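You operate a simulated robot arm through the tools that you are given. There is no shell and no other tool. Be economical: measure what you need, move in short steps, check, and stop when the job is done.

You are at the controls of a simulated robot arm. One attempt, no reset.

Task
Stop the pump unit for service: vent valve open, pipe link and tank cap on the mat.
Fine: the mat on the pump unit; red switch off first; leave the ballast knob alone.

It is judged by the outcome, as a careful person would: the job done as asked, and still so three seconds after it is handed in. It fails if anything else is knocked over, pushed out of place, dropped, spilled or broken. A push-on lid holds only when it is set on centred and level and pressed home; a screw cap is set on level and turned clockwise until tight.

Robot
A 6-joint arm with a two-finger parallel gripper, fixed in place. Base frame: the origin is at the foot of the arm, x ahead of it, y to its left, z up. Lengths are in mm, angles in rad, forces in N, time in s.
With the tool pointing down near the work surface it reaches from about 240 to 660 mm from the base axis. Its first joint turns from -1.152 to 1.152 rad. Payload 2.9 kg.
The tool frame sits at the grasp point between the pads (the TCP): z along the fingers, y along the line on which they close. The tips reach 30 mm beyond it. The gripper opens to 110 mm. The fingers are 20 mm wide and 10 mm thick; the gripper's body (48 by 112 mm) begins 55 mm behind the TCP.
Orientation is that of the tool frame in the base frame, as [roll, pitch, yaw] about the fixed x, y, z axes, in that order (R = Rz(yaw) Ry(pitch) Rx(roll)). With the fingers straight down and closing along the base's y, the tool's x points along the base's -x, its y along +y and its z along -z.

Tools
- The arm moves only by the tool servo_tool. Its argument "steps" is a list of rows, each a list of 7 numbers: the opening, from 0 (shut) to 1 (fully open), then the shift along the base's x, y, z in mm, then the turn, a rotation vector about the base's x, y, z in degrees. In form: [[jaw, dx, dy, dz, wx, wy, wz], ...]. A call has 1 to 20 rows; each row shifts and turns the commanded pose from where the row before left it. Rows are played at 5 a second. More than 50 mm and 0.15 rad between two rows, or a gripper value outside its range, and nothing of the call is played. A pose out of reach is approached as far as the arm can. The call stops where the force on the tool passes 40 N (or 10 N more than at its start, if that is more) or the arm is blocked; 0.2 s more then pass. The fingers move at their own pace (about 108 mm/s each) and stop on an object; they squeeze with about 25 N. The grip force told is the motor's: it shows also when the fingers shut on nothing. Time passes only in rows, and 0.2 s behind the last, so rows that do not move let the fingers close. The reply holds the time, the measured pose of the TCP, the force on the tool along the base axes, the opening and the grip force, in the units named above and with some noise, with the torque about the TCP (base axes, N m) and any sound that the robot's microphone picked up.
- Cameras (640 x 400 px; columns grow to the right, rows downward): "scene" is fixed at [46, 415.1, 1391.5]; the picture's right is [-0.96, -0.28, 0.00], its down [-0.14, 0.49, -0.86] and it looks along [0.24, -0.83, -0.51] (base axes); focal length 286 px, centre (320, 200). "wrist" rides on the gripper at [72, 17, -103] in the tool frame; the picture's right is [-0.23, 0.97, 0.00], its down [-0.76, -0.18, -0.62] and it looks along [-0.61, -0.14, 0.78] (tool axes); focal length 222 px, centre (320, 200). There is no depth. A picture from a camera that has moved, and an enlarged one, comes with that camera's place and axes in the base frame and with its lens.
- camera(camera): a new picture of that camera. No time passes.
- close_up(camera, box): a new picture of the part [left, top, right, bottom] of that camera's present view, enlarged. No time passes.
- close_job(): hands the job in; it is judged then, once.

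Go step by step. Nothing tells you positions but the pictures and the camera data: compare them with the known pose of the tool, close in by small moves and look again before you grip or let go. The budget is 120 turns and 76 pictures, counting those below and the enlarged ones. Unless the task says otherwise, let go and move clear before handing in, and close with one line.

The tools are called after "Request:" as name(argument=value, ...) on one line, values as JSON. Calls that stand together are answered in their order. servo_tool: Moves the arm, as the interface text tells. Its arguments: {"type":"object","properties":{"steps":{"type":"array"}},"required":["steps"]} The other tools are called the same way: camera (camera) takes a picture; close_up (camera, box) takes an enlarged picture of a part of a camera's view; close_job () hands the job in.

At the start:

```text
time_s: 0.0
tcp_pos: [367.4, -157.3, 1250.8]
orientation: [3.14, -0.001, 3.141]
contact_force: [-0.3, 0.7, -0.1]
moment: [-0.02, 0.01, 0.03]
gripper_width: 110.2
grasp_force: 0.2
```

scene: 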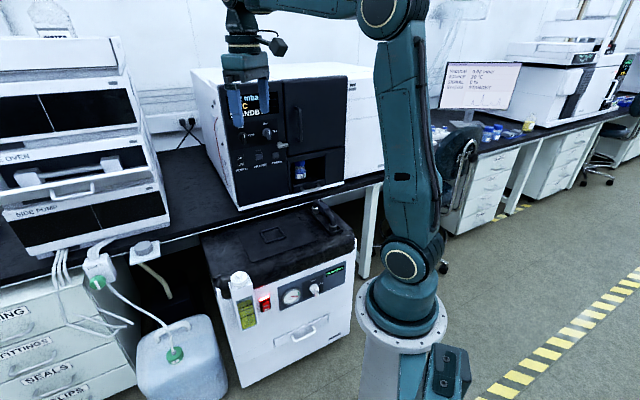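
wrist: 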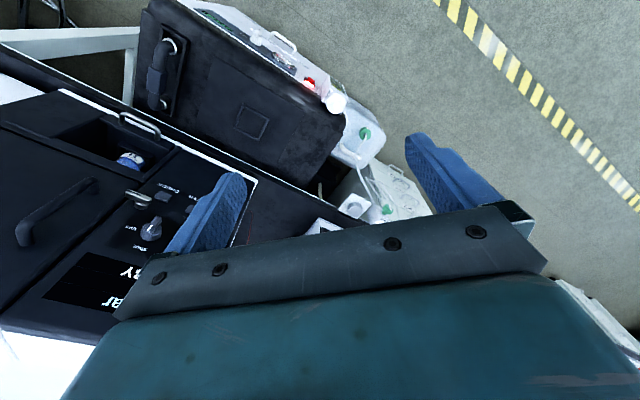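

I see a lab bench with an instrument and, below it, a pump unit with a red switch, gauge and knob on its front. I'll enlarge the key areas first.

Request:
close_up(camera="scene", box=[190, 190, 370, 390])

Request:
close_up(camera="scene", box=[40, 220, 240, 400])

Request:
close_up(camera="scene", box=[190, 60, 390, 210])

Request:
close_up(camera="wrist", box=[130, 0, 450, 230])

```text
2.00 times, centred on (280, 290) of scene
camera zoom: at [46.0, 415.1, 1391.5], right [-0.96, -0.28, 0.0], down [-0.14, 0.49, -0.86], along [0.24, -0.83, -0.51], focal length 572 px, centre (400, 20)
```

zoom: 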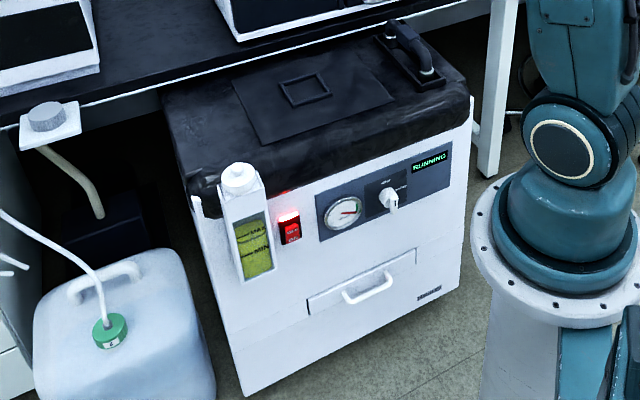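

```text
2.22 times, centred on (140, 310) of scene
camera zoom: at [46.0, 415.1, 1391.5], right [-0.96, -0.28, 0.0], down [-0.14, 0.49, -0.86], along [0.24, -0.83, -0.51], focal length 635 px, centre (720, -44)
```

zoom: 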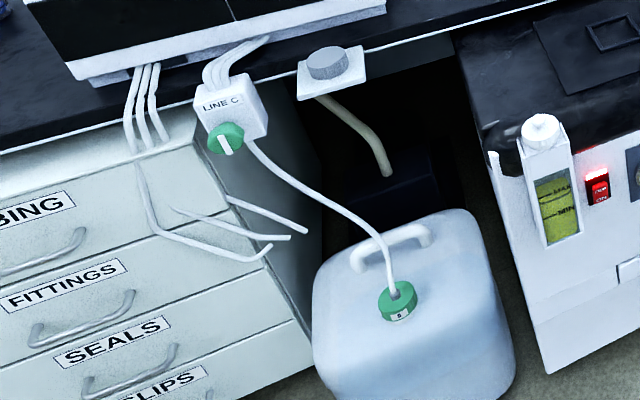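

```text
2.67 times, centred on (290, 135) of scene
camera zoom: at [46.0, 415.1, 1391.5], right [-0.96, -0.28, 0.0], down [-0.14, 0.49, -0.86], along [0.24, -0.83, -0.51], focal length 762 px, centre (400, 373)
```

zoom: 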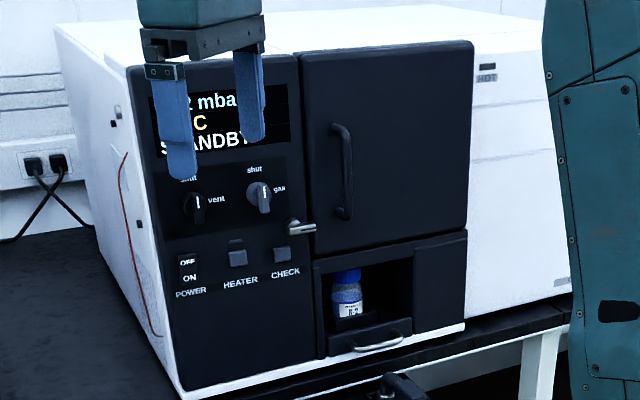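

```text
1.74 times, centred on (290, 115) of wrist
camera zoom: at [295.6, -141.0, 1355.4], right [0.23, 0.97, 0.0], down [0.76, -0.18, 0.62], along [0.61, -0.14, -0.78], focal length 386 px, centre (372, 348)
```

zoom: 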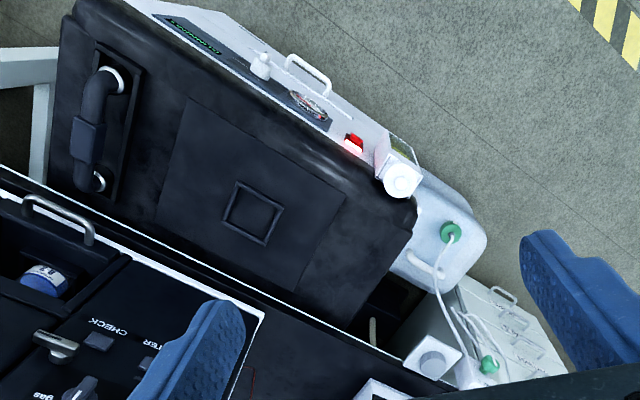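

The oven carries "shut/vent" and "shut/gas" knobs; the pump unit has the red switch, ballast knob, black pipe link on top and the white tank cap. I'll read the labels and details more closely.

Request:
close_up(camera="scene", box=[225, 110, 305, 160])

Request:
close_up(camera="scene", box=[225, 255, 355, 335])

Request:
close_up(camera="scene", box=[240, 195, 360, 270])

Request:
close_up(camera="wrist", box=[0, 80, 240, 320])

```text
8.00 times, centred on (265, 135) of scene
camera zoom: at [46.0, 415.1, 1391.5], right [-0.96, -0.28, 0.0], down [-0.14, 0.49, -0.86], along [0.24, -0.83, -0.51], focal length 2287 px, centre (760, 720)
```

zoom: 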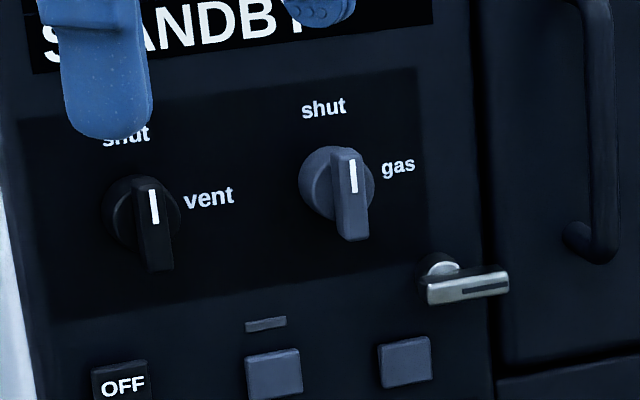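

```text
4.92 times, centred on (290, 295) of scene
camera zoom: at [46.0, 415.1, 1391.5], right [-0.96, -0.28, 0.0], down [-0.14, 0.49, -0.86], along [0.24, -0.83, -0.51], focal length 1408 px, centre (468, -268)
```

zoom: 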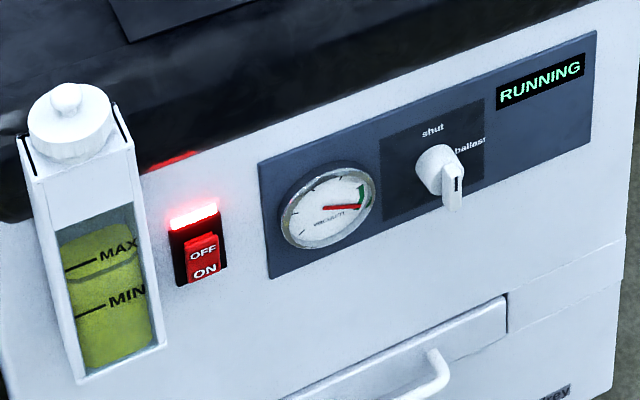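

```text
5.33 times, centred on (300, 232) of scene
camera zoom: at [46.0, 415.1, 1391.5], right [-0.96, -0.28, 0.0], down [-0.14, 0.49, -0.86], along [0.24, -0.83, -0.51], focal length 1525 px, centre (427, 27)
```

zoom: 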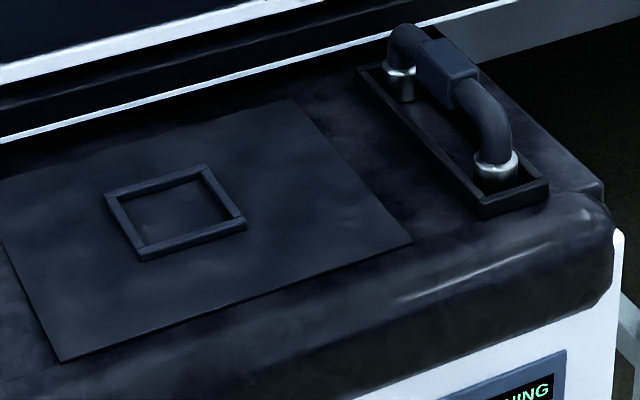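

```text
1.67 times, centred on (120, 200) of wrist
camera zoom: at [295.6, -141.0, 1355.4], right [0.23, 0.97, 0.0], down [0.76, -0.18, 0.62], along [0.61, -0.14, -0.78], focal length 370 px, centre (653, 200)
```

zoom: 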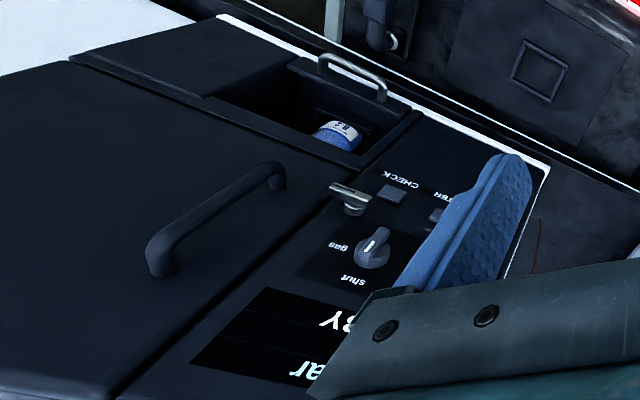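

The knobs read "shut" and vent opens by a quarter turn to the right. The pump front seems to face the arm diagonally, so I'll yaw the tool by about -40° to square up and look again.

Request:
servo_tool(steps=[[1, -10, -10, 0, 0, 0, -8], [1, -10, -10, 0, 0, 0, -8], [1, -10, -10, 0, 0, 0, -8], [1, -10, -10, 0, 0, 0, -8], [1, -10, -10, 0, 0, 0, -8]])

Request:
camera(camera="wrist")

Request:
camera(camera="scene")

```text
time_s: 1.2
tcp_pos: [317.9, -207.8, 1250.8]
orientation: [3.141, 0.0, 2.439]
contact_force: [0.4, 0.4, -0.9]
moment: [0.01, -0.02, -0.02]
gripper_width: 110.2
grasp_force: 0.0
```

```text
65 pictures are left
camera wrist: at [273.3, -148.0, 1355.3], right [0.8, 0.6, 0.0], down [0.47, -0.63, 0.62], along [0.37, -0.5, -0.78], focal length 222 px, centre (320, 200)
```

wrist: 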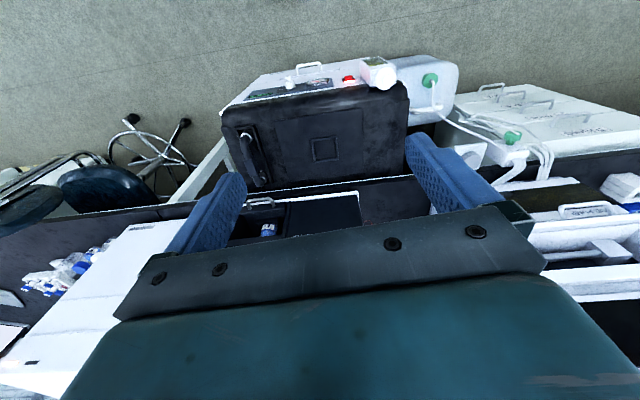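

```text
64 pictures are left
```

scene: 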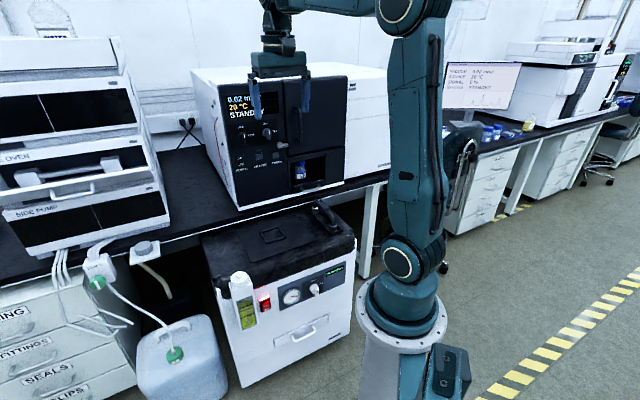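

The wrist view is now roughly square to the pump. I'll enlarge the pump in it for triangulation.

Request:
close_up(camera="wrist", box=[215, 45, 455, 195])

Request:
close_up(camera="scene", box=[190, 190, 370, 320])

```text
2.67 times, centred on (335, 120) of wrist
camera zoom: at [273.3, -148.0, 1355.3], right [0.8, 0.6, 0.0], down [0.47, -0.63, 0.62], along [0.37, -0.5, -0.78], focal length 592 px, centre (280, 413)
```

zoom: 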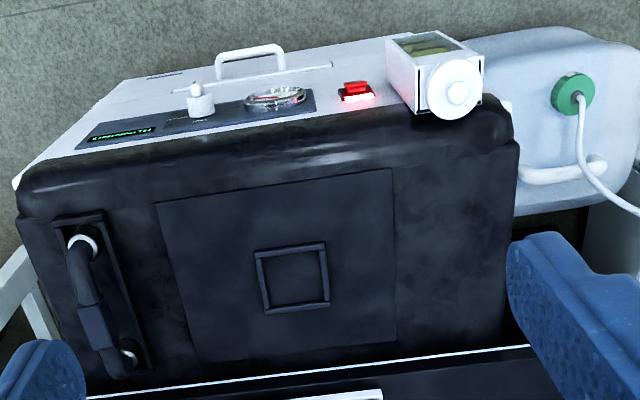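

```text
3.08 times, centred on (280, 255) of scene
camera zoom: at [46.0, 415.1, 1391.5], right [-0.96, -0.28, 0.0], down [-0.14, 0.49, -0.86], along [0.24, -0.83, -0.51], focal length 880 px, centre (443, 31)
```

zoom: 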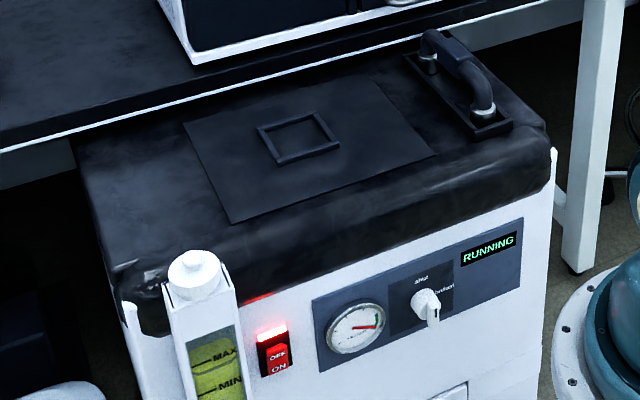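

Estimated positions: switch about (434,-208,535), cap top (477,-145,725), link ports (256,-492) and (361,-588), mat centre (470,-398,700), with the pump front at 45°. I'll close the jaws, tilt the tool 45° and come down in front of the switch.

Request:
servo_tool(steps=[[0, 0, 20, -40, 0, 0, -4.7], [0, 0, 20, -40, -5.3, -5.3, 0], [0, 0, 20, -40, -5.3, -5.3, 0], [0, 0, 15, -40, -5.3, -5.3, 0], [0, 0, 15, -40, -5.3, -5.3, 0], [0, 0, 0, -40, -5.3, -5.3, 0], [0, 0, 0, -40, -5.3, -5.3, 0], [0, 5, 0, -40, 0, 0, 0], [0, 5, 0, -40, 0, 0, 0]])

Request:
camera(camera="wrist")

Request:
camera(camera="scene")

```text
time_s: 3.2
tcp_pos: [358.5, -119.8, 899.7]
orientation: [-3.139, 0.786, 2.363]
contact_force: [0.0, 0.1, -0.3]
moment: [0.0, -0.01, -0.01]
gripper_width: 0.0
grasp_force: 24.8
out of reach, approached as far as the arm can: row 7
```

```text
61 pictures are left
camera wrist: at [282.7, -20.2, 922.7], right [0.8, 0.58, 0.16], down [-0.05, -0.19, 0.98], along [0.6, -0.79, -0.12], focal length 222 px, centre (320, 200)
```

wrist: 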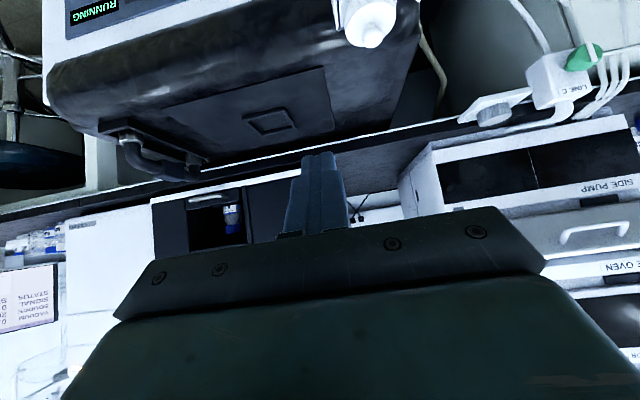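

```text
60 pictures are left
```

scene: 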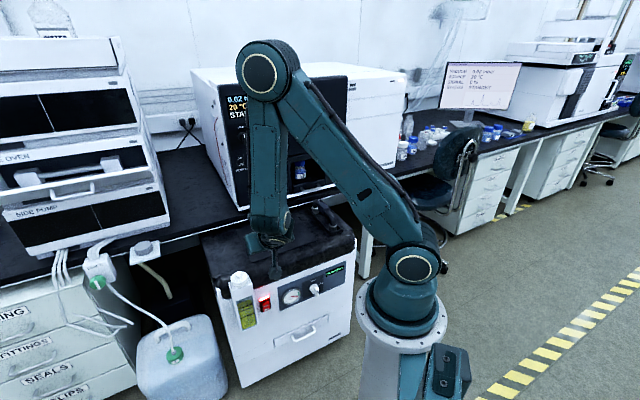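

The tool is near the pump's front but got pushed outward by the reach limit. I'll shift out a little and descend.

Request:
servo_tool(steps=[[0, 10, -15, -40, 0, 0, 0], [0, 10, -10, -40, 0, 0, 0], [0, 0, 0, -40, 0, 0, 0], [0, 0, 0, -40, 0, 0, 0]])

Request:
camera(camera="wrist")

```text
time_s: 4.2
tcp_pos: [381.4, -145.2, 738.4]
orientation: [-3.137, 0.784, 2.365]
contact_force: [-0.5, 0.4, 0.3]
moment: [0.0, 0.0, 0.02]
gripper_width: 0.4
grasp_force: 25.1
```

```text
59 pictures are left
camera wrist: at [304.0, -45.8, 761.9], right [0.8, 0.58, 0.16], down [-0.05, -0.19, 0.98], along [0.6, -0.79, -0.12], focal length 222 px, centre (320, 200)
```

wrist: 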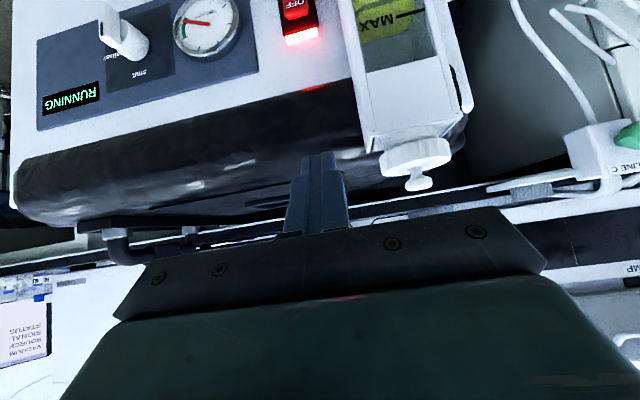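

The switch back-projects to (435,-207,533), matching my estimate. I'll descend further and zoom on it.

Request:
servo_tool(steps=[[0, -4, -4, -40, 0, 0, 0], [0, 0, 0, -40, 0, 0, 0], [0, 0, 0, -40, 0, 0, 0], [0, 0, 0, -40, 0, 0, 0], [0, 0, 0, 0, 0, 0, 0]])

Request:
close_up(camera="wrist", box=[220, 50, 420, 200])

Request:
close_up(camera="scene", box=[220, 260, 320, 330])

```text
time_s: 5.4
tcp_pos: [375.7, -149.4, 578.6]
orientation: [-3.137, 0.786, 2.362]
contact_force: [-0.7, -1.0, 0.6]
moment: [-0.03, 0.0, 0.0]
gripper_width: 0.2
grasp_force: 25.3
```

```text
2.67 times, centred on (320, 125) of wrist
camera zoom: at [299.4, -50.0, 601.6], right [0.8, 0.58, 0.16], down [-0.05, -0.19, 0.98], along [0.6, -0.79, -0.12], focal length 592 px, centre (320, 400)
```

zoom: 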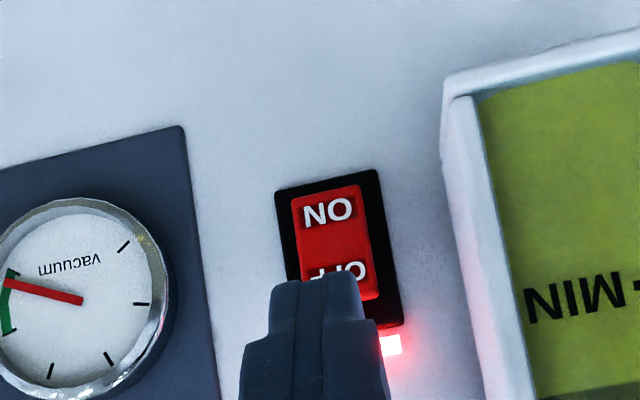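

```text
5.71 times, centred on (270, 295) of scene
camera zoom: at [46.0, 415.1, 1391.5], right [-0.96, -0.28, 0.0], down [-0.14, 0.49, -0.86], along [0.24, -0.83, -0.51], focal length 1634 px, centre (606, -343)
```

zoom: 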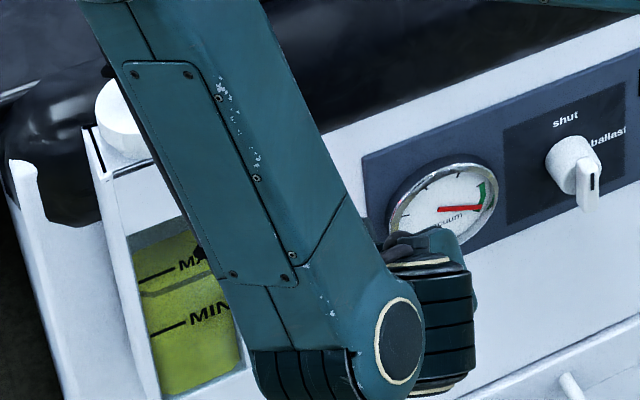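

OFF is at about (435,-207,532). I'll lower 30 mm so the finger corner meets OFF, then push straight in by small steps.

Request:
servo_tool(steps=[[0, 0, 0, -30, 0, 0, 0], [0, 14, -14, 0, 0, 0, 0], [0, 7, -7, 0, 0, 0, 0], [0, 3, -3, 0, 0, 0, 0], [0, 3, -3, 0, 0, 0, 0], [0, 3, -3, 0, 0, 0, 0]])

Request:
close_up(camera="wrist", box=[220, 50, 420, 200])

```text
time_s: 6.8
tcp_pos: [405.4, -179.1, 548.5]
orientation: [-3.136, 0.786, 2.364]
contact_force: [-0.4, -0.2, 0.2]
moment: [0.02, 0.01, -0.04]
gripper_width: 0.1
grasp_force: 24.8
```

```text
2.67 times, centred on (320, 125) of wrist
camera zoom: at [329.0, -79.9, 572.2], right [0.8, 0.58, 0.16], down [-0.05, -0.19, 0.98], along [0.6, -0.79, -0.12], focal length 592 px, centre (320, 400)
```

zoom: 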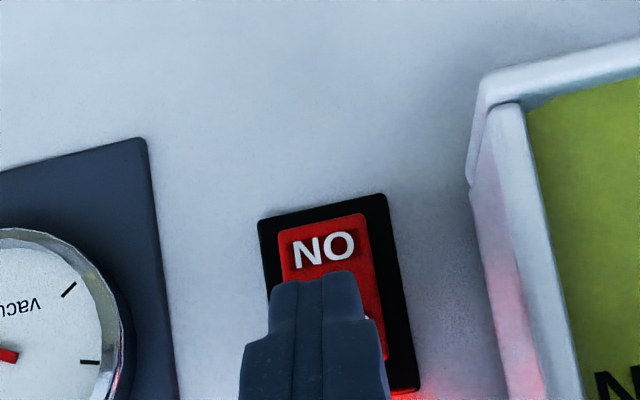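

No contact yet; alignment looks right. Keep pushing gently.

Request:
servo_tool(steps=[[0, 3, -3, 0, 0, 0, 0], [0, 3, -3, 0, 0, 0, 0], [0, 2, -2, 0, 0, 0, 0], [0, 2, -2, 0, 0, 0, 0], [0, 2, -2, 0, 0, 0, 0]])

Request:
close_up(camera="wrist", box=[220, 50, 420, 200])

```text
time_s: 7.7
tcp_pos: [409.3, -184.8, 546.1]
orientation: [-3.131, 0.774, 2.368]
contact_force: [-2.6, 2.8, 3.2]
moment: [0.01, -0.04, -0.03]
gripper_width: 0.0
grasp_force: 25.0
stopped in row 4: the force on the tool passed its limit (the readings are from after the stop); the commanded pose is now the measured one
```

```text
2.67 times, centred on (320, 125) of wrist
camera zoom: at [332.9, -85.1, 571.1], right [0.8, 0.58, 0.15], down [-0.04, -0.2, 0.98], along [0.6, -0.79, -0.13], focal length 592 px, centre (320, 400)
```

zoom: 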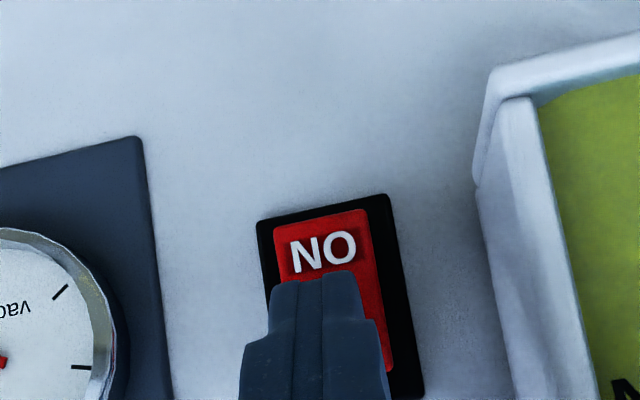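

The red glow has gone. I'll back off and check the switch.

Request:
servo_tool(steps=[[0, -10, 10, 5, 0, 0, 0], [0, -20, 20, 10, 0, 0, 0], [0, 0, 0, 40, 0, 0, 0]])

Request:
camera(camera="wrist")

Request:
close_up(camera="scene", box=[220, 260, 350, 330])

```text
time_s: 8.4
tcp_pos: [379.9, -153.7, 602.0]
orientation: [-3.134, 0.774, 2.368]
contact_force: [-0.3, 0.2, -0.5]
moment: [0.01, -0.01, 0.0]
gripper_width: 0.0
grasp_force: 25.0
```

```text
54 pictures are left
camera wrist: at [303.2, -54.6, 626.5], right [0.8, 0.58, 0.15], down [-0.04, -0.2, 0.98], along [0.6, -0.79, -0.13], focal length 222 px, centre (320, 200)
```

wrist: 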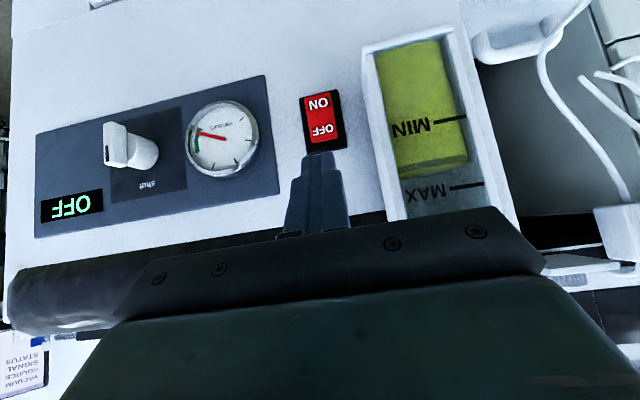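

```text
4.92 times, centred on (285, 295) of scene
camera zoom: at [46.0, 415.1, 1391.5], right [-0.96, -0.28, 0.0], down [-0.14, 0.49, -0.86], along [0.24, -0.83, -0.51], focal length 1408 px, centre (492, -268)
```

zoom: 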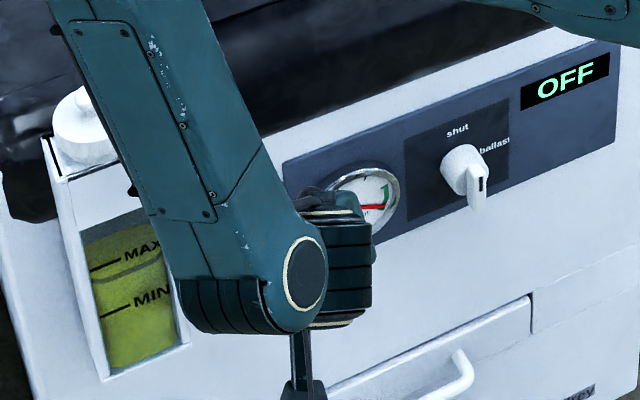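

The pump now shows OFF. Next is the vent valve: I'll rise, move in front of the oven and tilt the tool horizontal.

Request:
servo_tool(steps=[[0, 0, 0, 45, 0, 0, 0], [0, 0, 0, 45, 0, 0, 0], [0, 0, 0, 45, 0, 0, 0], [0, 0, 0, 45, 0, 0, 0], [0, 0, 0, 45, 0, 0, 0], [0, 5, -20, 40, 0, 0, 0], [0, 5, -20, 40, 0, 0, 0], [0, 5, -20, 40, 0, 0, 0], [0, 5, -20, 40, 0, 0, 0], [0, 5, -20, 40, 0, 0, 0], [0, 0, -20, 10, -5.22, -5.22, 0], [0, 0, -15, 10, -5.22, -5.22, 0], [0, 0, 0, 10, -5.22, -5.22, 0], [0, 0, 0, 10, -5.22, -5.22, 0], [0, 0, 0, 0, -5.22, -5.22, 0], [0, 0, 0, 0, -5.22, -5.22, 0]])

Request:
camera(camera="wrist")

Request:
camera(camera="scene")

```text
time_s: 11.8
tcp_pos: [405.8, -288.4, 1064.6]
orientation: [-2.928, 1.543, 2.574]
contact_force: [0.3, 0.3, 0.6]
moment: [0.05, 0.04, 0.03]
gripper_width: 0.1
grasp_force: 25.7
```

```text
52 pictures are left
camera wrist: at [341.8, -203.1, 996.7], right [0.69, 0.69, 0.22], down [-0.55, 0.3, 0.78], along [0.47, -0.66, 0.59], focal length 222 px, centre (320, 200)
```

wrist: 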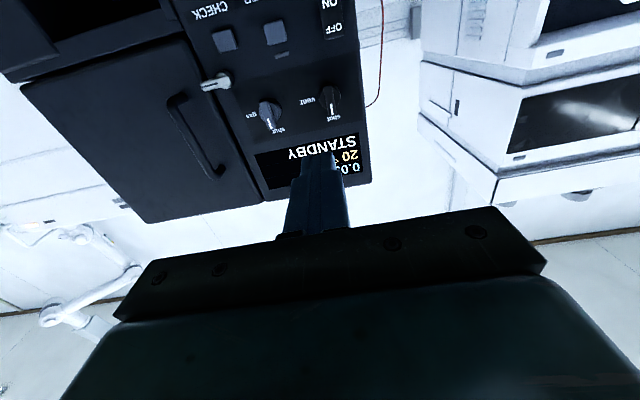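

```text
51 pictures are left
```

scene: 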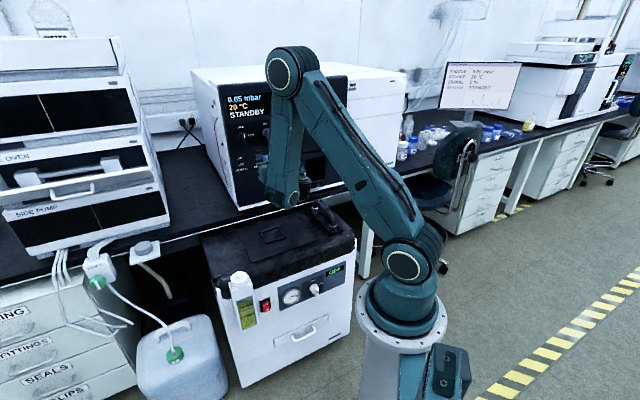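

The oven panel is in view (upside-down), with both knobs. I'll enlarge to locate the vent knob.

Request:
close_up(camera="wrist", box=[180, 0, 380, 150])

Request:
close_up(camera="scene", box=[215, 90, 315, 190])

```text
2.67 times, centred on (280, 75) of wrist
camera zoom: at [341.8, -203.1, 996.7], right [0.69, 0.69, 0.22], down [-0.55, 0.3, 0.78], along [0.47, -0.66, 0.59], focal length 592 px, centre (427, 533)
```

zoom: 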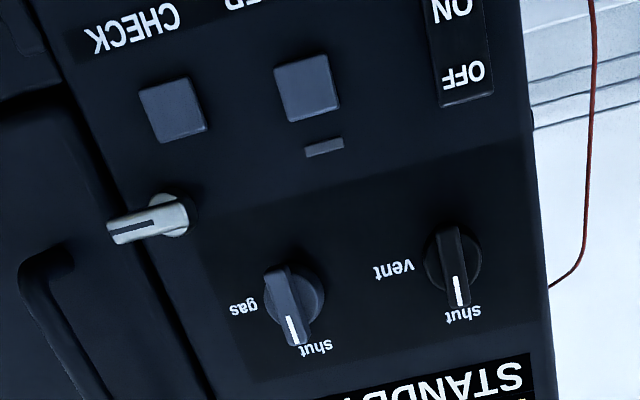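

```text
4.00 times, centred on (265, 140) of scene
camera zoom: at [45.9, 415.1, 1391.5], right [-0.96, -0.28, 0.0], down [-0.14, 0.49, -0.86], along [0.24, -0.83, -0.51], focal length 1144 px, centre (540, 440)
```

zoom: 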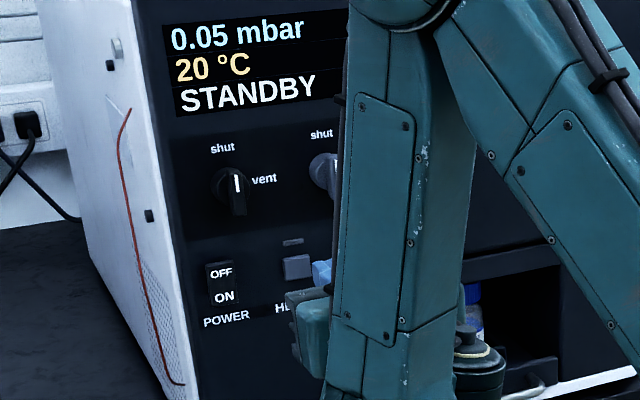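

Vent knob front at about (566,-436,1070); the oven face normal works out about 4° different from the pump. I'll align, open the jaws to ~50 mm and stop 90 mm short.

Request:
servo_tool(steps=[[0.45, 20, -20, 0, -1.06, -1.06, 3.7], [0.45, 24, -23, 5, 0, 0, 0], [0.45, 24, -23, 0, 0, 0, 0], [0.45, 24, -23, 0, 0, 0, 0], [0.45, 0, 0, 0, 0, 0, 0]])

Request:
close_up(camera="wrist", box=[200, 30, 440, 210])

Request:
close_up(camera="scene", box=[215, 90, 315, 165])

```text
time_s: 13.1
tcp_pos: [496.8, -378.8, 1072.7]
orientation: [-1.25, 1.56, -1.971]
contact_force: [-0.5, 0.1, 0.8]
moment: [0.02, -0.04, 0.0]
gripper_width: 49.3
grasp_force: 0.1
```

```text
2.22 times, centred on (320, 120) of wrist
camera zoom: at [429.4, -298.8, 1000.6], right [0.64, 0.73, 0.22], down [-0.58, 0.28, 0.76], along [0.5, -0.62, 0.61], focal length 494 px, centre (320, 378)
```

zoom: 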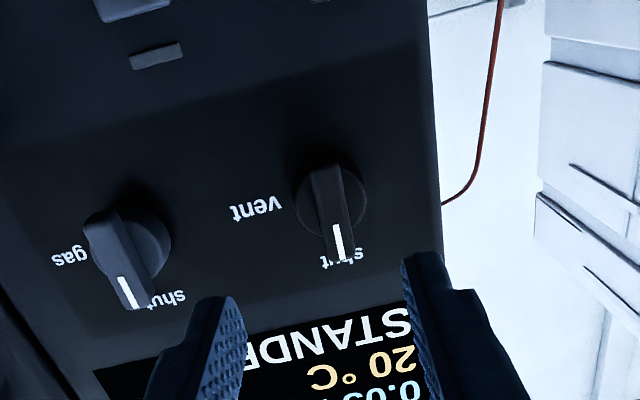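

```text
5.33 times, centred on (265, 128) of scene
camera zoom: at [46.0, 415.1, 1391.5], right [-0.96, -0.28, 0.0], down [-0.14, 0.49, -0.86], along [0.24, -0.83, -0.51], focal length 1525 px, centre (613, 587)
```

zoom: 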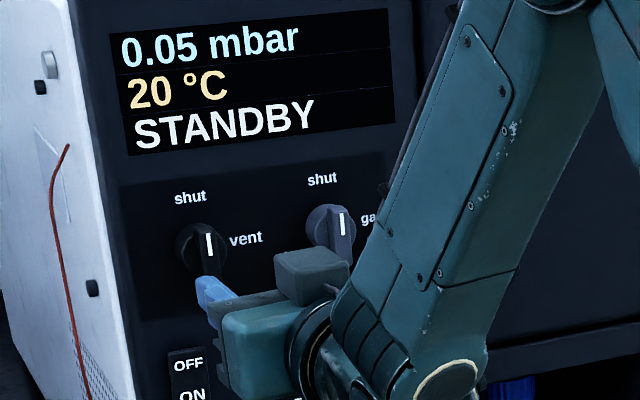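

Aligned within ~2 mm. I'll advance 57 mm and look again.

Request:
servo_tool(steps=[[0.45, 16, -12, 0, 0, 0, 0], [0.45, 15, -13, 0, 0, 0, 0], [0.45, 13, -11, 0, 0, 0, 0], [0.45, 0, 0, 0, 0, 0, 0]])

Request:
close_up(camera="wrist", box=[200, 60, 440, 210])

Request:
close_up(camera="scene", box=[225, 110, 305, 160])

```text
time_s: 14.1
tcp_pos: [539.8, -413.1, 1071.5]
orientation: [-1.282, 1.56, -2.005]
contact_force: [0.1, 0.6, 0.7]
moment: [-0.03, 0.03, 0.0]
gripper_width: 49.5
grasp_force: 0.0
```

```text
2.67 times, centred on (320, 135) of wrist
camera zoom: at [473.8, -333.9, 999.8], right [0.64, 0.73, 0.22], down [-0.58, 0.28, 0.76], along [0.5, -0.62, 0.61], focal length 592 px, centre (320, 373)
```

zoom: 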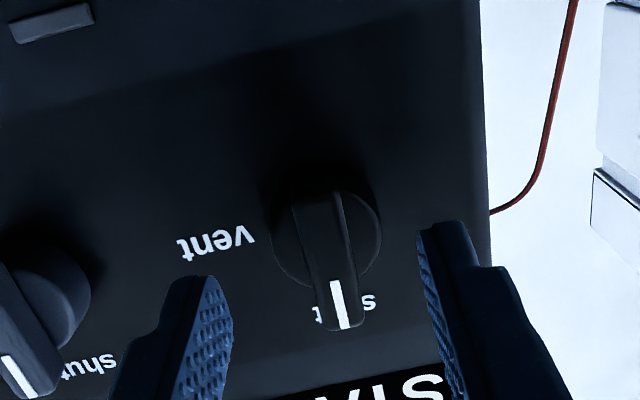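

```text
8.00 times, centred on (265, 135) of scene
camera zoom: at [46.0, 415.1, 1391.5], right [-0.96, -0.28, 0.0], down [-0.14, 0.49, -0.86], along [0.24, -0.83, -0.51], focal length 2287 px, centre (760, 720)
```

zoom: 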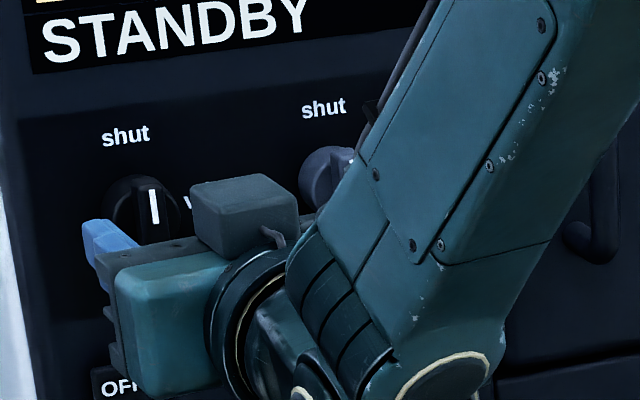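

Fingers straddle the blade centrally. Advance 22 mm and close on the knob.

Request:
servo_tool(steps=[[0.45, 7.5, -6.5, 1, 0, 0, 0], [0.45, 5, -4.5, 1, 0, 0, 0], [0.45, 4, -3.5, 0, 0, 0, 0], [0, 0, 0, 0, 0, 0, 0], [0, 0, 0, 0, 0, 0, 0]])

Request:
close_up(camera="wrist", box=[200, 60, 440, 210])

```text
time_s: 15.2
tcp_pos: [558.1, -427.5, 1075.5]
orientation: [-1.141, 1.563, -1.859]
contact_force: [6.9, 7.6, -0.1]
moment: [0.11, 0.01, 0.02]
gripper_width: 31.9
grasp_force: 45.1
```

```text
2.67 times, centred on (320, 135) of wrist
camera zoom: at [491.4, -347.1, 1002.5], right [0.64, 0.74, 0.22], down [-0.58, 0.28, 0.76], along [0.5, -0.62, 0.61], focal length 592 px, centre (320, 373)
```

zoom: 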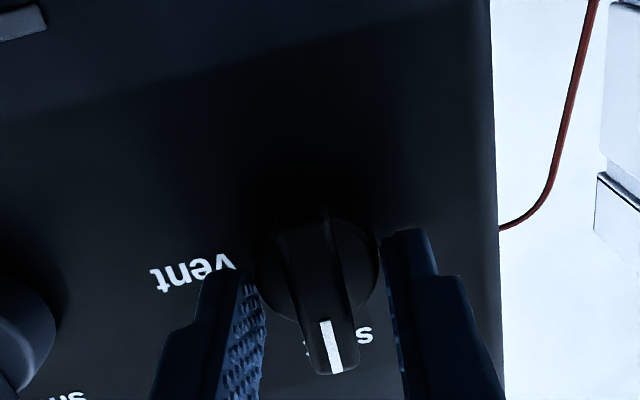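

The jaws stopped at 32 mm: that's the knob's round base. I'll open, back off 8 mm and regrip on the blade.

Request:
servo_tool(steps=[[0.4, 0, 0, 0, 0, 0, 0], [0.4, 0, 0, 0, 0, 0, 0], [0.4, -5.5, 6, 0, 0, 0, 0], [0, 0, 0, 0, 0, 0, 0], [0, 0, 0, 0, 0, 0, 0]])

Request:
close_up(camera="wrist", box=[200, 60, 440, 210])

```text
time_s: 16.4
tcp_pos: [548.0, -425.6, 1073.0]
orientation: [-1.37, 1.561, -2.096]
contact_force: [-4.5, -12.7, -2.0]
moment: [0.07, -0.04, -1.02]
gripper_width: 22.2
grasp_force: 45.1
```

```text
2.67 times, centred on (320, 135) of wrist
camera zoom: at [483.2, -344.5, 1002.1], right [0.65, 0.73, 0.22], down [-0.58, 0.29, 0.76], along [0.49, -0.62, 0.61], focal length 592 px, centre (320, 373)
```

zoom: 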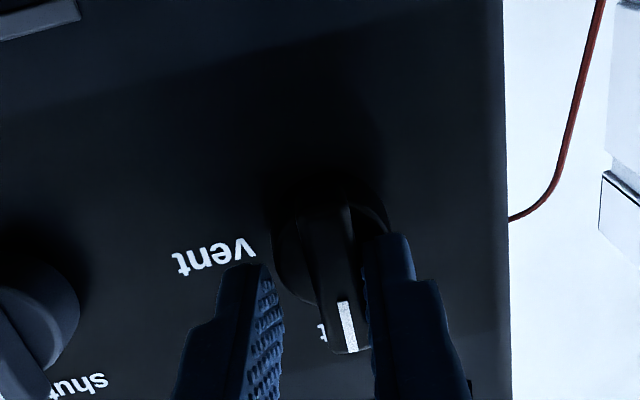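

The left tip caught the base rim while the right one met the blade. I'll open, back off 5 mm more, restore the centring and close again.

Request:
servo_tool(steps=[[0.4, 0, 0, 0, 0, 0, 0], [0.4, 0, 0, 0, 0, 0, 0]])

```text
time_s: 17.1
tcp_pos: [552.5, -421.0, 1072.4]
orientation: [-1.198, 1.562, -1.918]
contact_force: [-0.1, -0.2, 0.5]
moment: [-0.02, 0.0, -0.01]
gripper_width: 43.9
grasp_force: 0.1
```

Request:
servo_tool(steps=[[0.4, -4.5, 2.6, 1, 0, 0, 0], [0, 0, 0, 0, 0, 0, 0], [0, 0, 0, 0, 0, 0, 0]])

Request:
close_up(camera="wrist", box=[200, 60, 440, 210])

```text
time_s: 17.9
tcp_pos: [549.9, -418.4, 1074.6]
orientation: [-1.029, 1.564, -1.747]
contact_force: [13.3, 9.6, 0.0]
moment: [0.46, -0.31, 0.02]
gripper_width: 12.4
grasp_force: 44.9
```

```text
2.67 times, centred on (320, 135) of wrist
camera zoom: at [482.1, -338.0, 1003.2], right [0.64, 0.74, 0.22], down [-0.59, 0.28, 0.76], along [0.5, -0.62, 0.61], focal length 592 px, centre (320, 373)
```

zoom: 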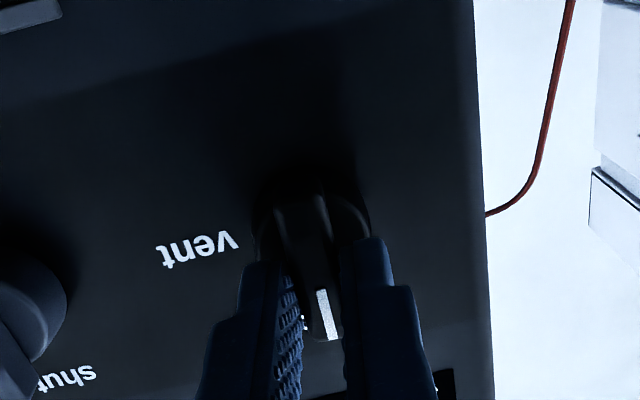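

Gripped the blade at 12.4 mm. I'll relax the side load and begin turning clockwise as seen from the front, checking after 32°.

Request:
servo_tool(steps=[[0, 0.7, 0.8, 0, 0, 0, 0], [0, 0, 0, 0, 6, -5.28, 0], [0, 0, 0, 0, 6, -5.28, 0], [0, 0, 0, 0, 6, -5.28, 0], [0, 0, 0, 0, 6, -5.28, 0]])

Request:
close_up(camera="wrist", box=[200, 60, 440, 210])

```text
time_s: 19.1
tcp_pos: [546.5, -419.0, 1074.1]
orientation: [1.566, 1.021, 0.845]
contact_force: [6.2, 13.0, -1.7]
moment: [-0.44, -0.55, -0.59]
gripper_width: 12.2
grasp_force: 45.2
```

```text
2.67 times, centred on (320, 135) of wrist
camera zoom: at [504.6, -312.3, 1022.5], right [0.47, 0.53, 0.7], down [-0.83, 0.0, 0.56], along [0.3, -0.85, 0.44], focal length 592 px, centre (320, 373)
```

zoom: 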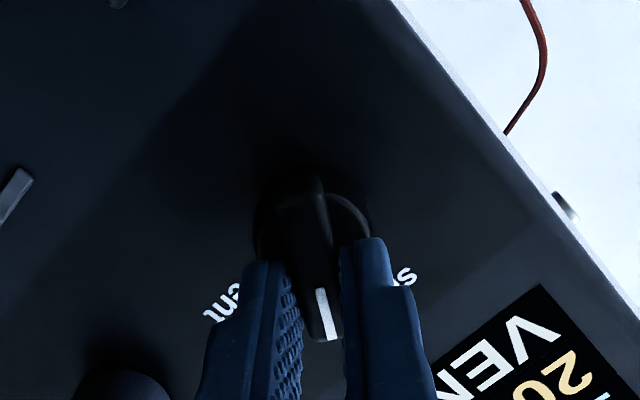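

The knob turns with the gripper and the display already shows "VEN…". Continue the remaining 58°.

Request:
servo_tool(steps=[[0, 0, 0, 0, 6, -5.28, 0], [0, 0, 0, 0, 6, -5.28, 0], [0, 0, 0, 0, 6, -5.28, 0], [0, 0, 0, 0, 6, -5.28, 0], [0, 0, 0, 0, 6, -5.28, 0], [0, 0, 0, 0, 6, -5.28, 0], [0, 0, 0, 0, 6, -5.28, 0], [0, 0, 0, 0, 1.5, -1.32, 0], [0, 0, 0, 0, 0, 0, 0]])

Request:
close_up(camera="wrist", box=[200, 60, 440, 210])

Request:
close_up(camera="scene", box=[215, 85, 315, 160])

```text
time_s: 21.1
tcp_pos: [545.5, -421.7, 1070.8]
orientation: [1.581, 0.01, 0.84]
contact_force: [-13.1, -14.3, -22.1]
moment: [0.09, 0.27, -0.06]
gripper_width: 11.8
grasp_force: 44.9
```

```text
2.67 times, centred on (320, 135) of wrist
camera zoom: at [517.2, -298.8, 1088.8], right [-0.14, -0.17, 0.98], down [-0.97, -0.15, -0.16], along [0.18, -0.97, -0.14], focal length 592 px, centre (320, 373)
```

zoom: 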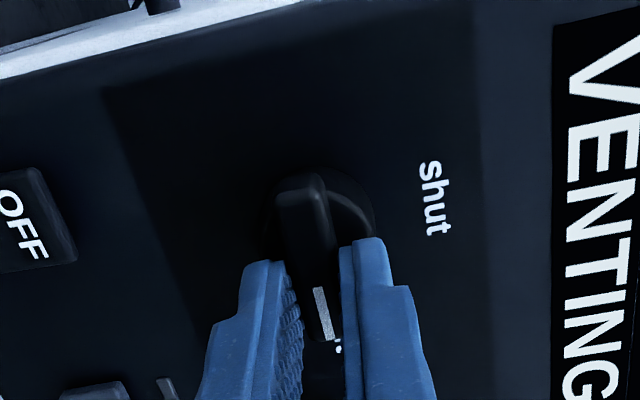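

```text
5.33 times, centred on (265, 122) of scene
camera zoom: at [46.0, 414.3, 1391.7], right [-0.96, -0.28, 0.0], down [-0.14, 0.49, -0.86], along [0.24, -0.83, -0.51], focal length 1525 px, centre (613, 613)
```

zoom: 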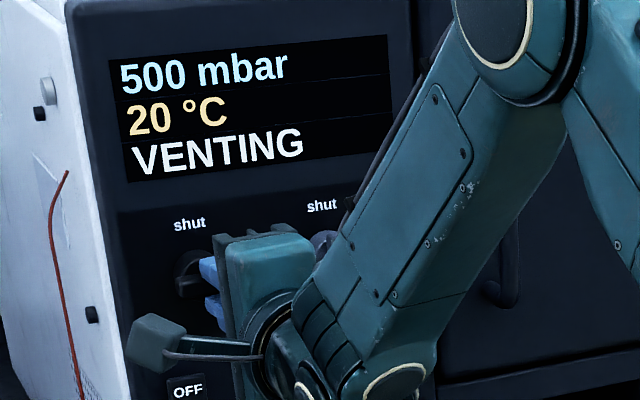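

The knob points to vent and the oven reads VENTING. I'll open and back straight out.

Request:
servo_tool(steps=[[0.4, 0, 0, 0, 0, 0, 0], [0.4, 0, 0, 0, 0, 0, 0], [0.4, -15, 13, 0, 0, 0, 0], [0.4, -25, 22, 0, 0, 0, 0], [0.4, -30, 26, 0, 0, 0, 0], [0.4, -30, 26, 0, 0, 0, 0], [0.4, 0, 0, 0, 0, 0, 0]])

Request:
close_up(camera="scene", box=[215, 85, 315, 160])

```text
time_s: 22.6
tcp_pos: [447.9, -331.2, 1075.1]
orientation: [1.571, 0.01, 0.846]
contact_force: [-0.8, 0.2, 0.3]
moment: [0.01, 0.01, -0.01]
gripper_width: 43.8
grasp_force: 0.1
```

```text
5.33 times, centred on (265, 122) of scene
camera zoom: at [45.9, 415.1, 1391.5], right [-0.96, -0.28, 0.0], down [-0.14, 0.49, -0.86], along [0.24, -0.83, -0.51], focal length 1525 px, centre (613, 613)
```

zoom: 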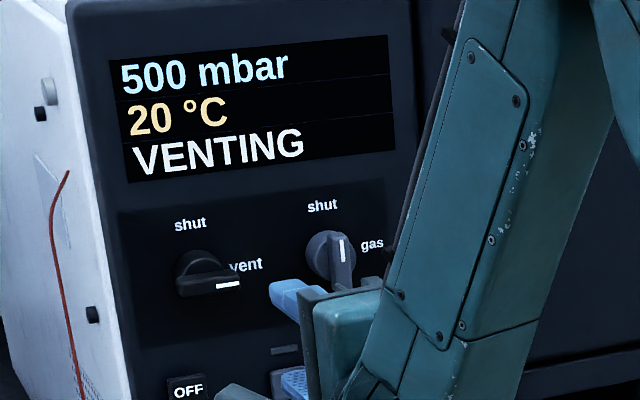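

Vent is open and the gas knob is untouched. Now I'll undo the roll and tilt the tool back to vertical while moving toward the pipe link.

Request:
servo_tool(steps=[[0.4, -10, 0, 0, -6, 5.28, 0], [0.4, -10, 0, 0, -6, 5.28, 0], [0.4, -10, 0, 0, -6, 5.28, 0], [0.4, -10, 0, 0, -6, 5.28, 0], [0.4, -10, 0, 0, -6, 5.28, 0], [0.4, -10, 0, 0, -6, 5.28, 0], [0.4, 0, 0, 0, -6, 5.28, 0], [0.4, 0, 0, 0, -6, 5.28, 0], [0.4, 0, 0, 0, -6, 5.28, 0], [0.4, 0, 0, 0, -6, 5.28, 0], [0.4, 0, 0, 0, -6, 5.28, 0], [0.4, 0, 0, 0, -1.5, 1.32, 0]])

Request:
servo_tool(steps=[[0.5, 0, -10, 0, 5, 5.6, 0], [0.5, 0, -10, 0, 5, 5.6, 0], [0.5, 0, -10, 0, 5, 5.6, 0], [0.5, -5, -10, 0, 5, 5.6, 0], [0.5, -5, -10, 0, 5, 5.6, 0], [0.5, -5, -10, 0, 5, 5.6, 0], [0.5, -5, -10, -10, 5, 5.6, 0], [0.5, -5, -10, -10, 5, 5.6, 0], [0.5, -5, -10, -10, 5, 5.6, 0], [0.5, -5, -10, -10, 5, 5.6, 0], [0.5, -5, -10, -10, 5, 5.6, 0], [0.5, -5, -10, -10, 5, 5.6, 0], [0.5, 0, 0, 0, 0, 0, 0]])

Request:
camera(camera="wrist")

```text
time_s: 25.2
tcp_pos: [388.7, -332.4, 1074.1]
orientation: [-1.283, 1.558, -2.002]
contact_force: [0.4, 0.6, 0.0]
moment: [0.01, 0.02, 0.06]
gripper_width: 43.8
grasp_force: 0.1
```

```text
time_s: 28.1
tcp_pos: [343.2, -451.9, 1014.2]
orientation: [3.134, 0.0, 2.422]
contact_force: [-0.1, -0.4, 0.2]
moment: [0.01, -0.03, 0.0]
gripper_width: 55.0
grasp_force: 0.1
```

```text
37 pictures are left
camera wrist: at [298.6, -392.9, 1119.0], right [0.81, 0.58, 0.01], down [0.45, -0.64, 0.62], along [0.37, -0.5, -0.78], focal length 222 px, centre (320, 200)
```

wrist: 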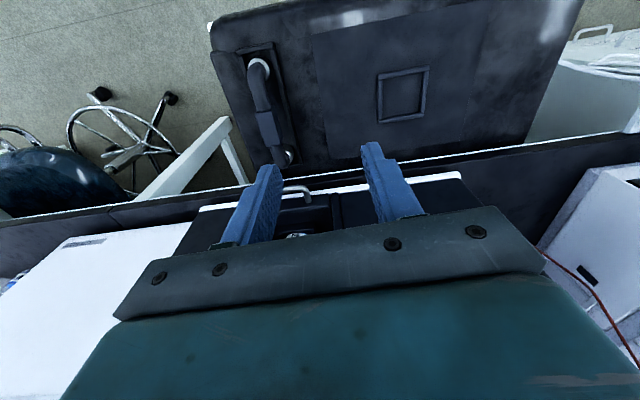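

The link is in clear view. Enlarging it for position and angle.

Request:
close_up(camera="wrist", box=[200, 20, 360, 180])

Request:
close_up(camera="scene", box=[290, 190, 360, 250])

```text
2.50 times, centred on (280, 100) of wrist
camera zoom: at [298.6, -392.9, 1119.0], right [0.81, 0.58, 0.01], down [0.45, -0.64, 0.62], along [0.37, -0.5, -0.78], focal length 555 px, centre (420, 450)
```

zoom: 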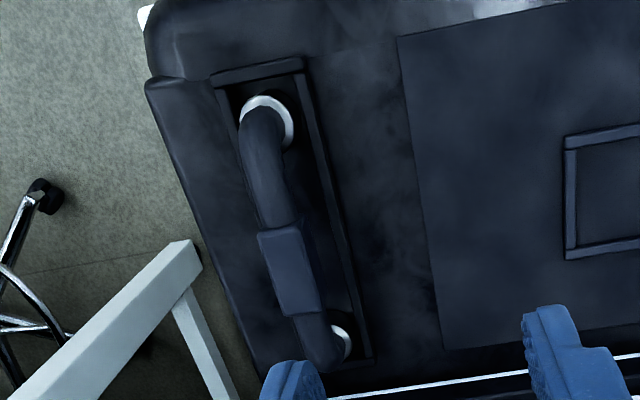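

```text
6.67 times, centred on (325, 220) of scene
camera zoom: at [46.0, 415.1, 1391.5], right [-0.96, -0.28, 0.0], down [-0.14, 0.49, -0.86], along [0.24, -0.83, -0.51], focal length 1906 px, centre (287, 67)
```

zoom: 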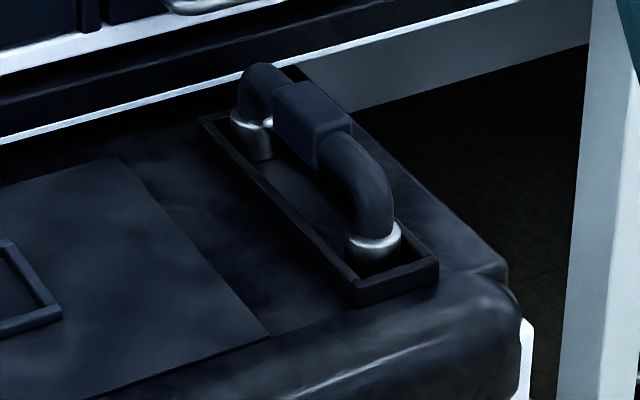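

Block centre at about (309,-549,770), ports on a -44° line. I'll go above it and align.

Request:
servo_tool(steps=[[0.5, -8, -24, -35, 0, 0, -2.8], [0.5, -8, -24, -35, 0, 0, 0], [0.5, -9, -24, -35, 0, 0, 0], [0.5, -9, -25, -35, 0, 0, 0], [0.5, 0, 0, -30, 0, 0, 0], [0.5, 0, 0, 0, 0, 0, 0]])

Request:
close_up(camera="wrist", box=[200, 40, 440, 240])

Request:
close_up(camera="scene", box=[270, 170, 370, 250])

```text
time_s: 29.4
tcp_pos: [310.1, -549.5, 845.0]
orientation: [3.135, 0.002, 2.372]
contact_force: [-0.2, 0.0, -0.3]
moment: [0.01, 0.01, 0.01]
gripper_width: 55.1
grasp_force: 0.1
```

```text
2.00 times, centred on (320, 140) of wrist
camera zoom: at [267.8, -488.1, 949.1], right [0.84, 0.54, 0.01], down [0.42, -0.66, 0.62], along [0.34, -0.52, -0.78], focal length 444 px, centre (320, 320)
```

zoom: 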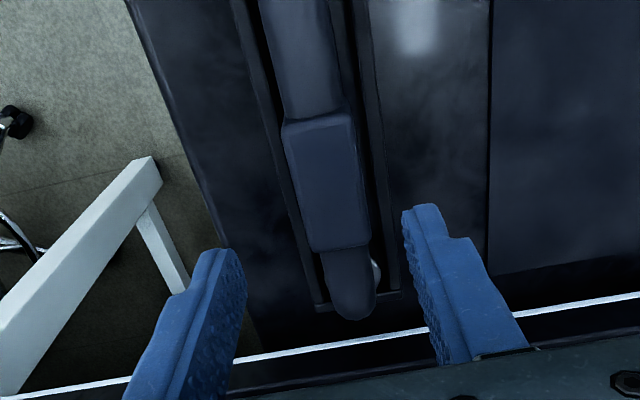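

```text
5.00 times, centred on (320, 210) of scene
camera zoom: at [46.0, 415.1, 1391.5], right [-0.96, -0.28, 0.0], down [-0.14, 0.49, -0.86], along [0.24, -0.83, -0.51], focal length 1429 px, centre (320, 150)
```

zoom: 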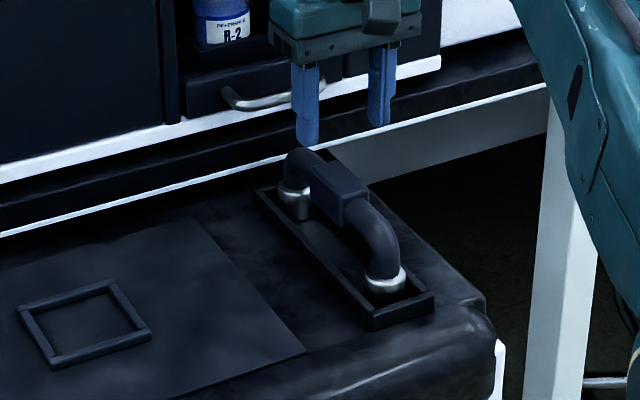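

Block is nearly centred; small correction, then descend to 772 and close on it.

Request:
servo_tool(steps=[[0.5, -2.4, 4.7, -20, 0, 0, 0], [0.5, 0, 0, -25, 0, 0, 0], [0.5, 0, 0, -15, 0, 0, 0], [0.5, 0, 0, -13, 0, 0, 0], [0.5, 0, 0, 0, 0, 0, 0]])

Request:
close_up(camera="wrist", box=[200, 40, 440, 240])

Request:
close_up(camera="scene", box=[270, 170, 370, 250])

```text
time_s: 30.6
tcp_pos: [306.6, -544.0, 770.9]
orientation: [3.134, 0.002, 2.374]
contact_force: [1.0, -0.2, 0.0]
moment: [-0.01, 0.0, -0.03]
gripper_width: 55.0
grasp_force: 0.0
```

```text
2.00 times, centred on (320, 140) of wrist
camera zoom: at [265.6, -482.9, 876.2], right [0.84, 0.54, 0.01], down [0.42, -0.66, 0.62], along [0.34, -0.52, -0.78], focal length 444 px, centre (320, 320)
```

zoom: 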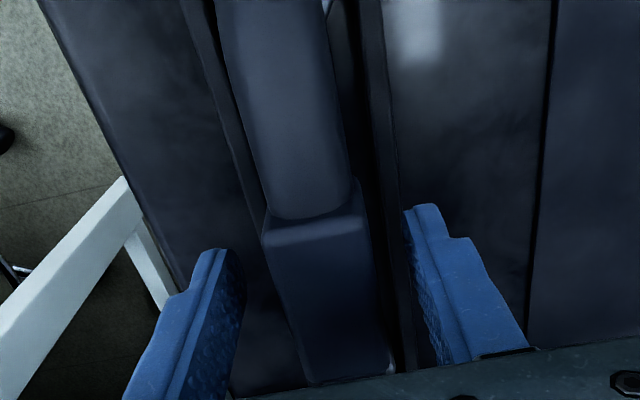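

```text
5.00 times, centred on (320, 210) of scene
camera zoom: at [46.0, 415.1, 1391.5], right [-0.96, -0.28, 0.0], down [-0.14, 0.49, -0.86], along [0.24, -0.83, -0.51], focal length 1429 px, centre (320, 150)
```

zoom: 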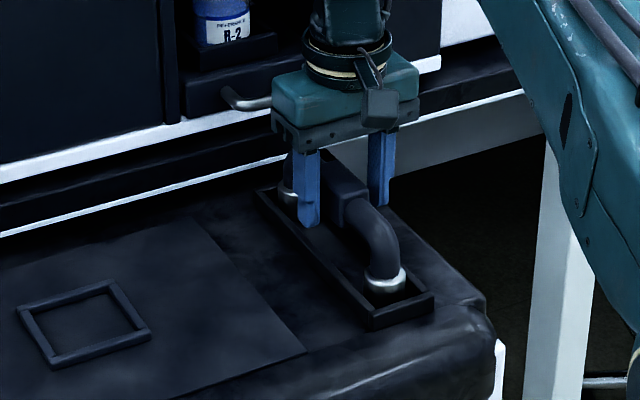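

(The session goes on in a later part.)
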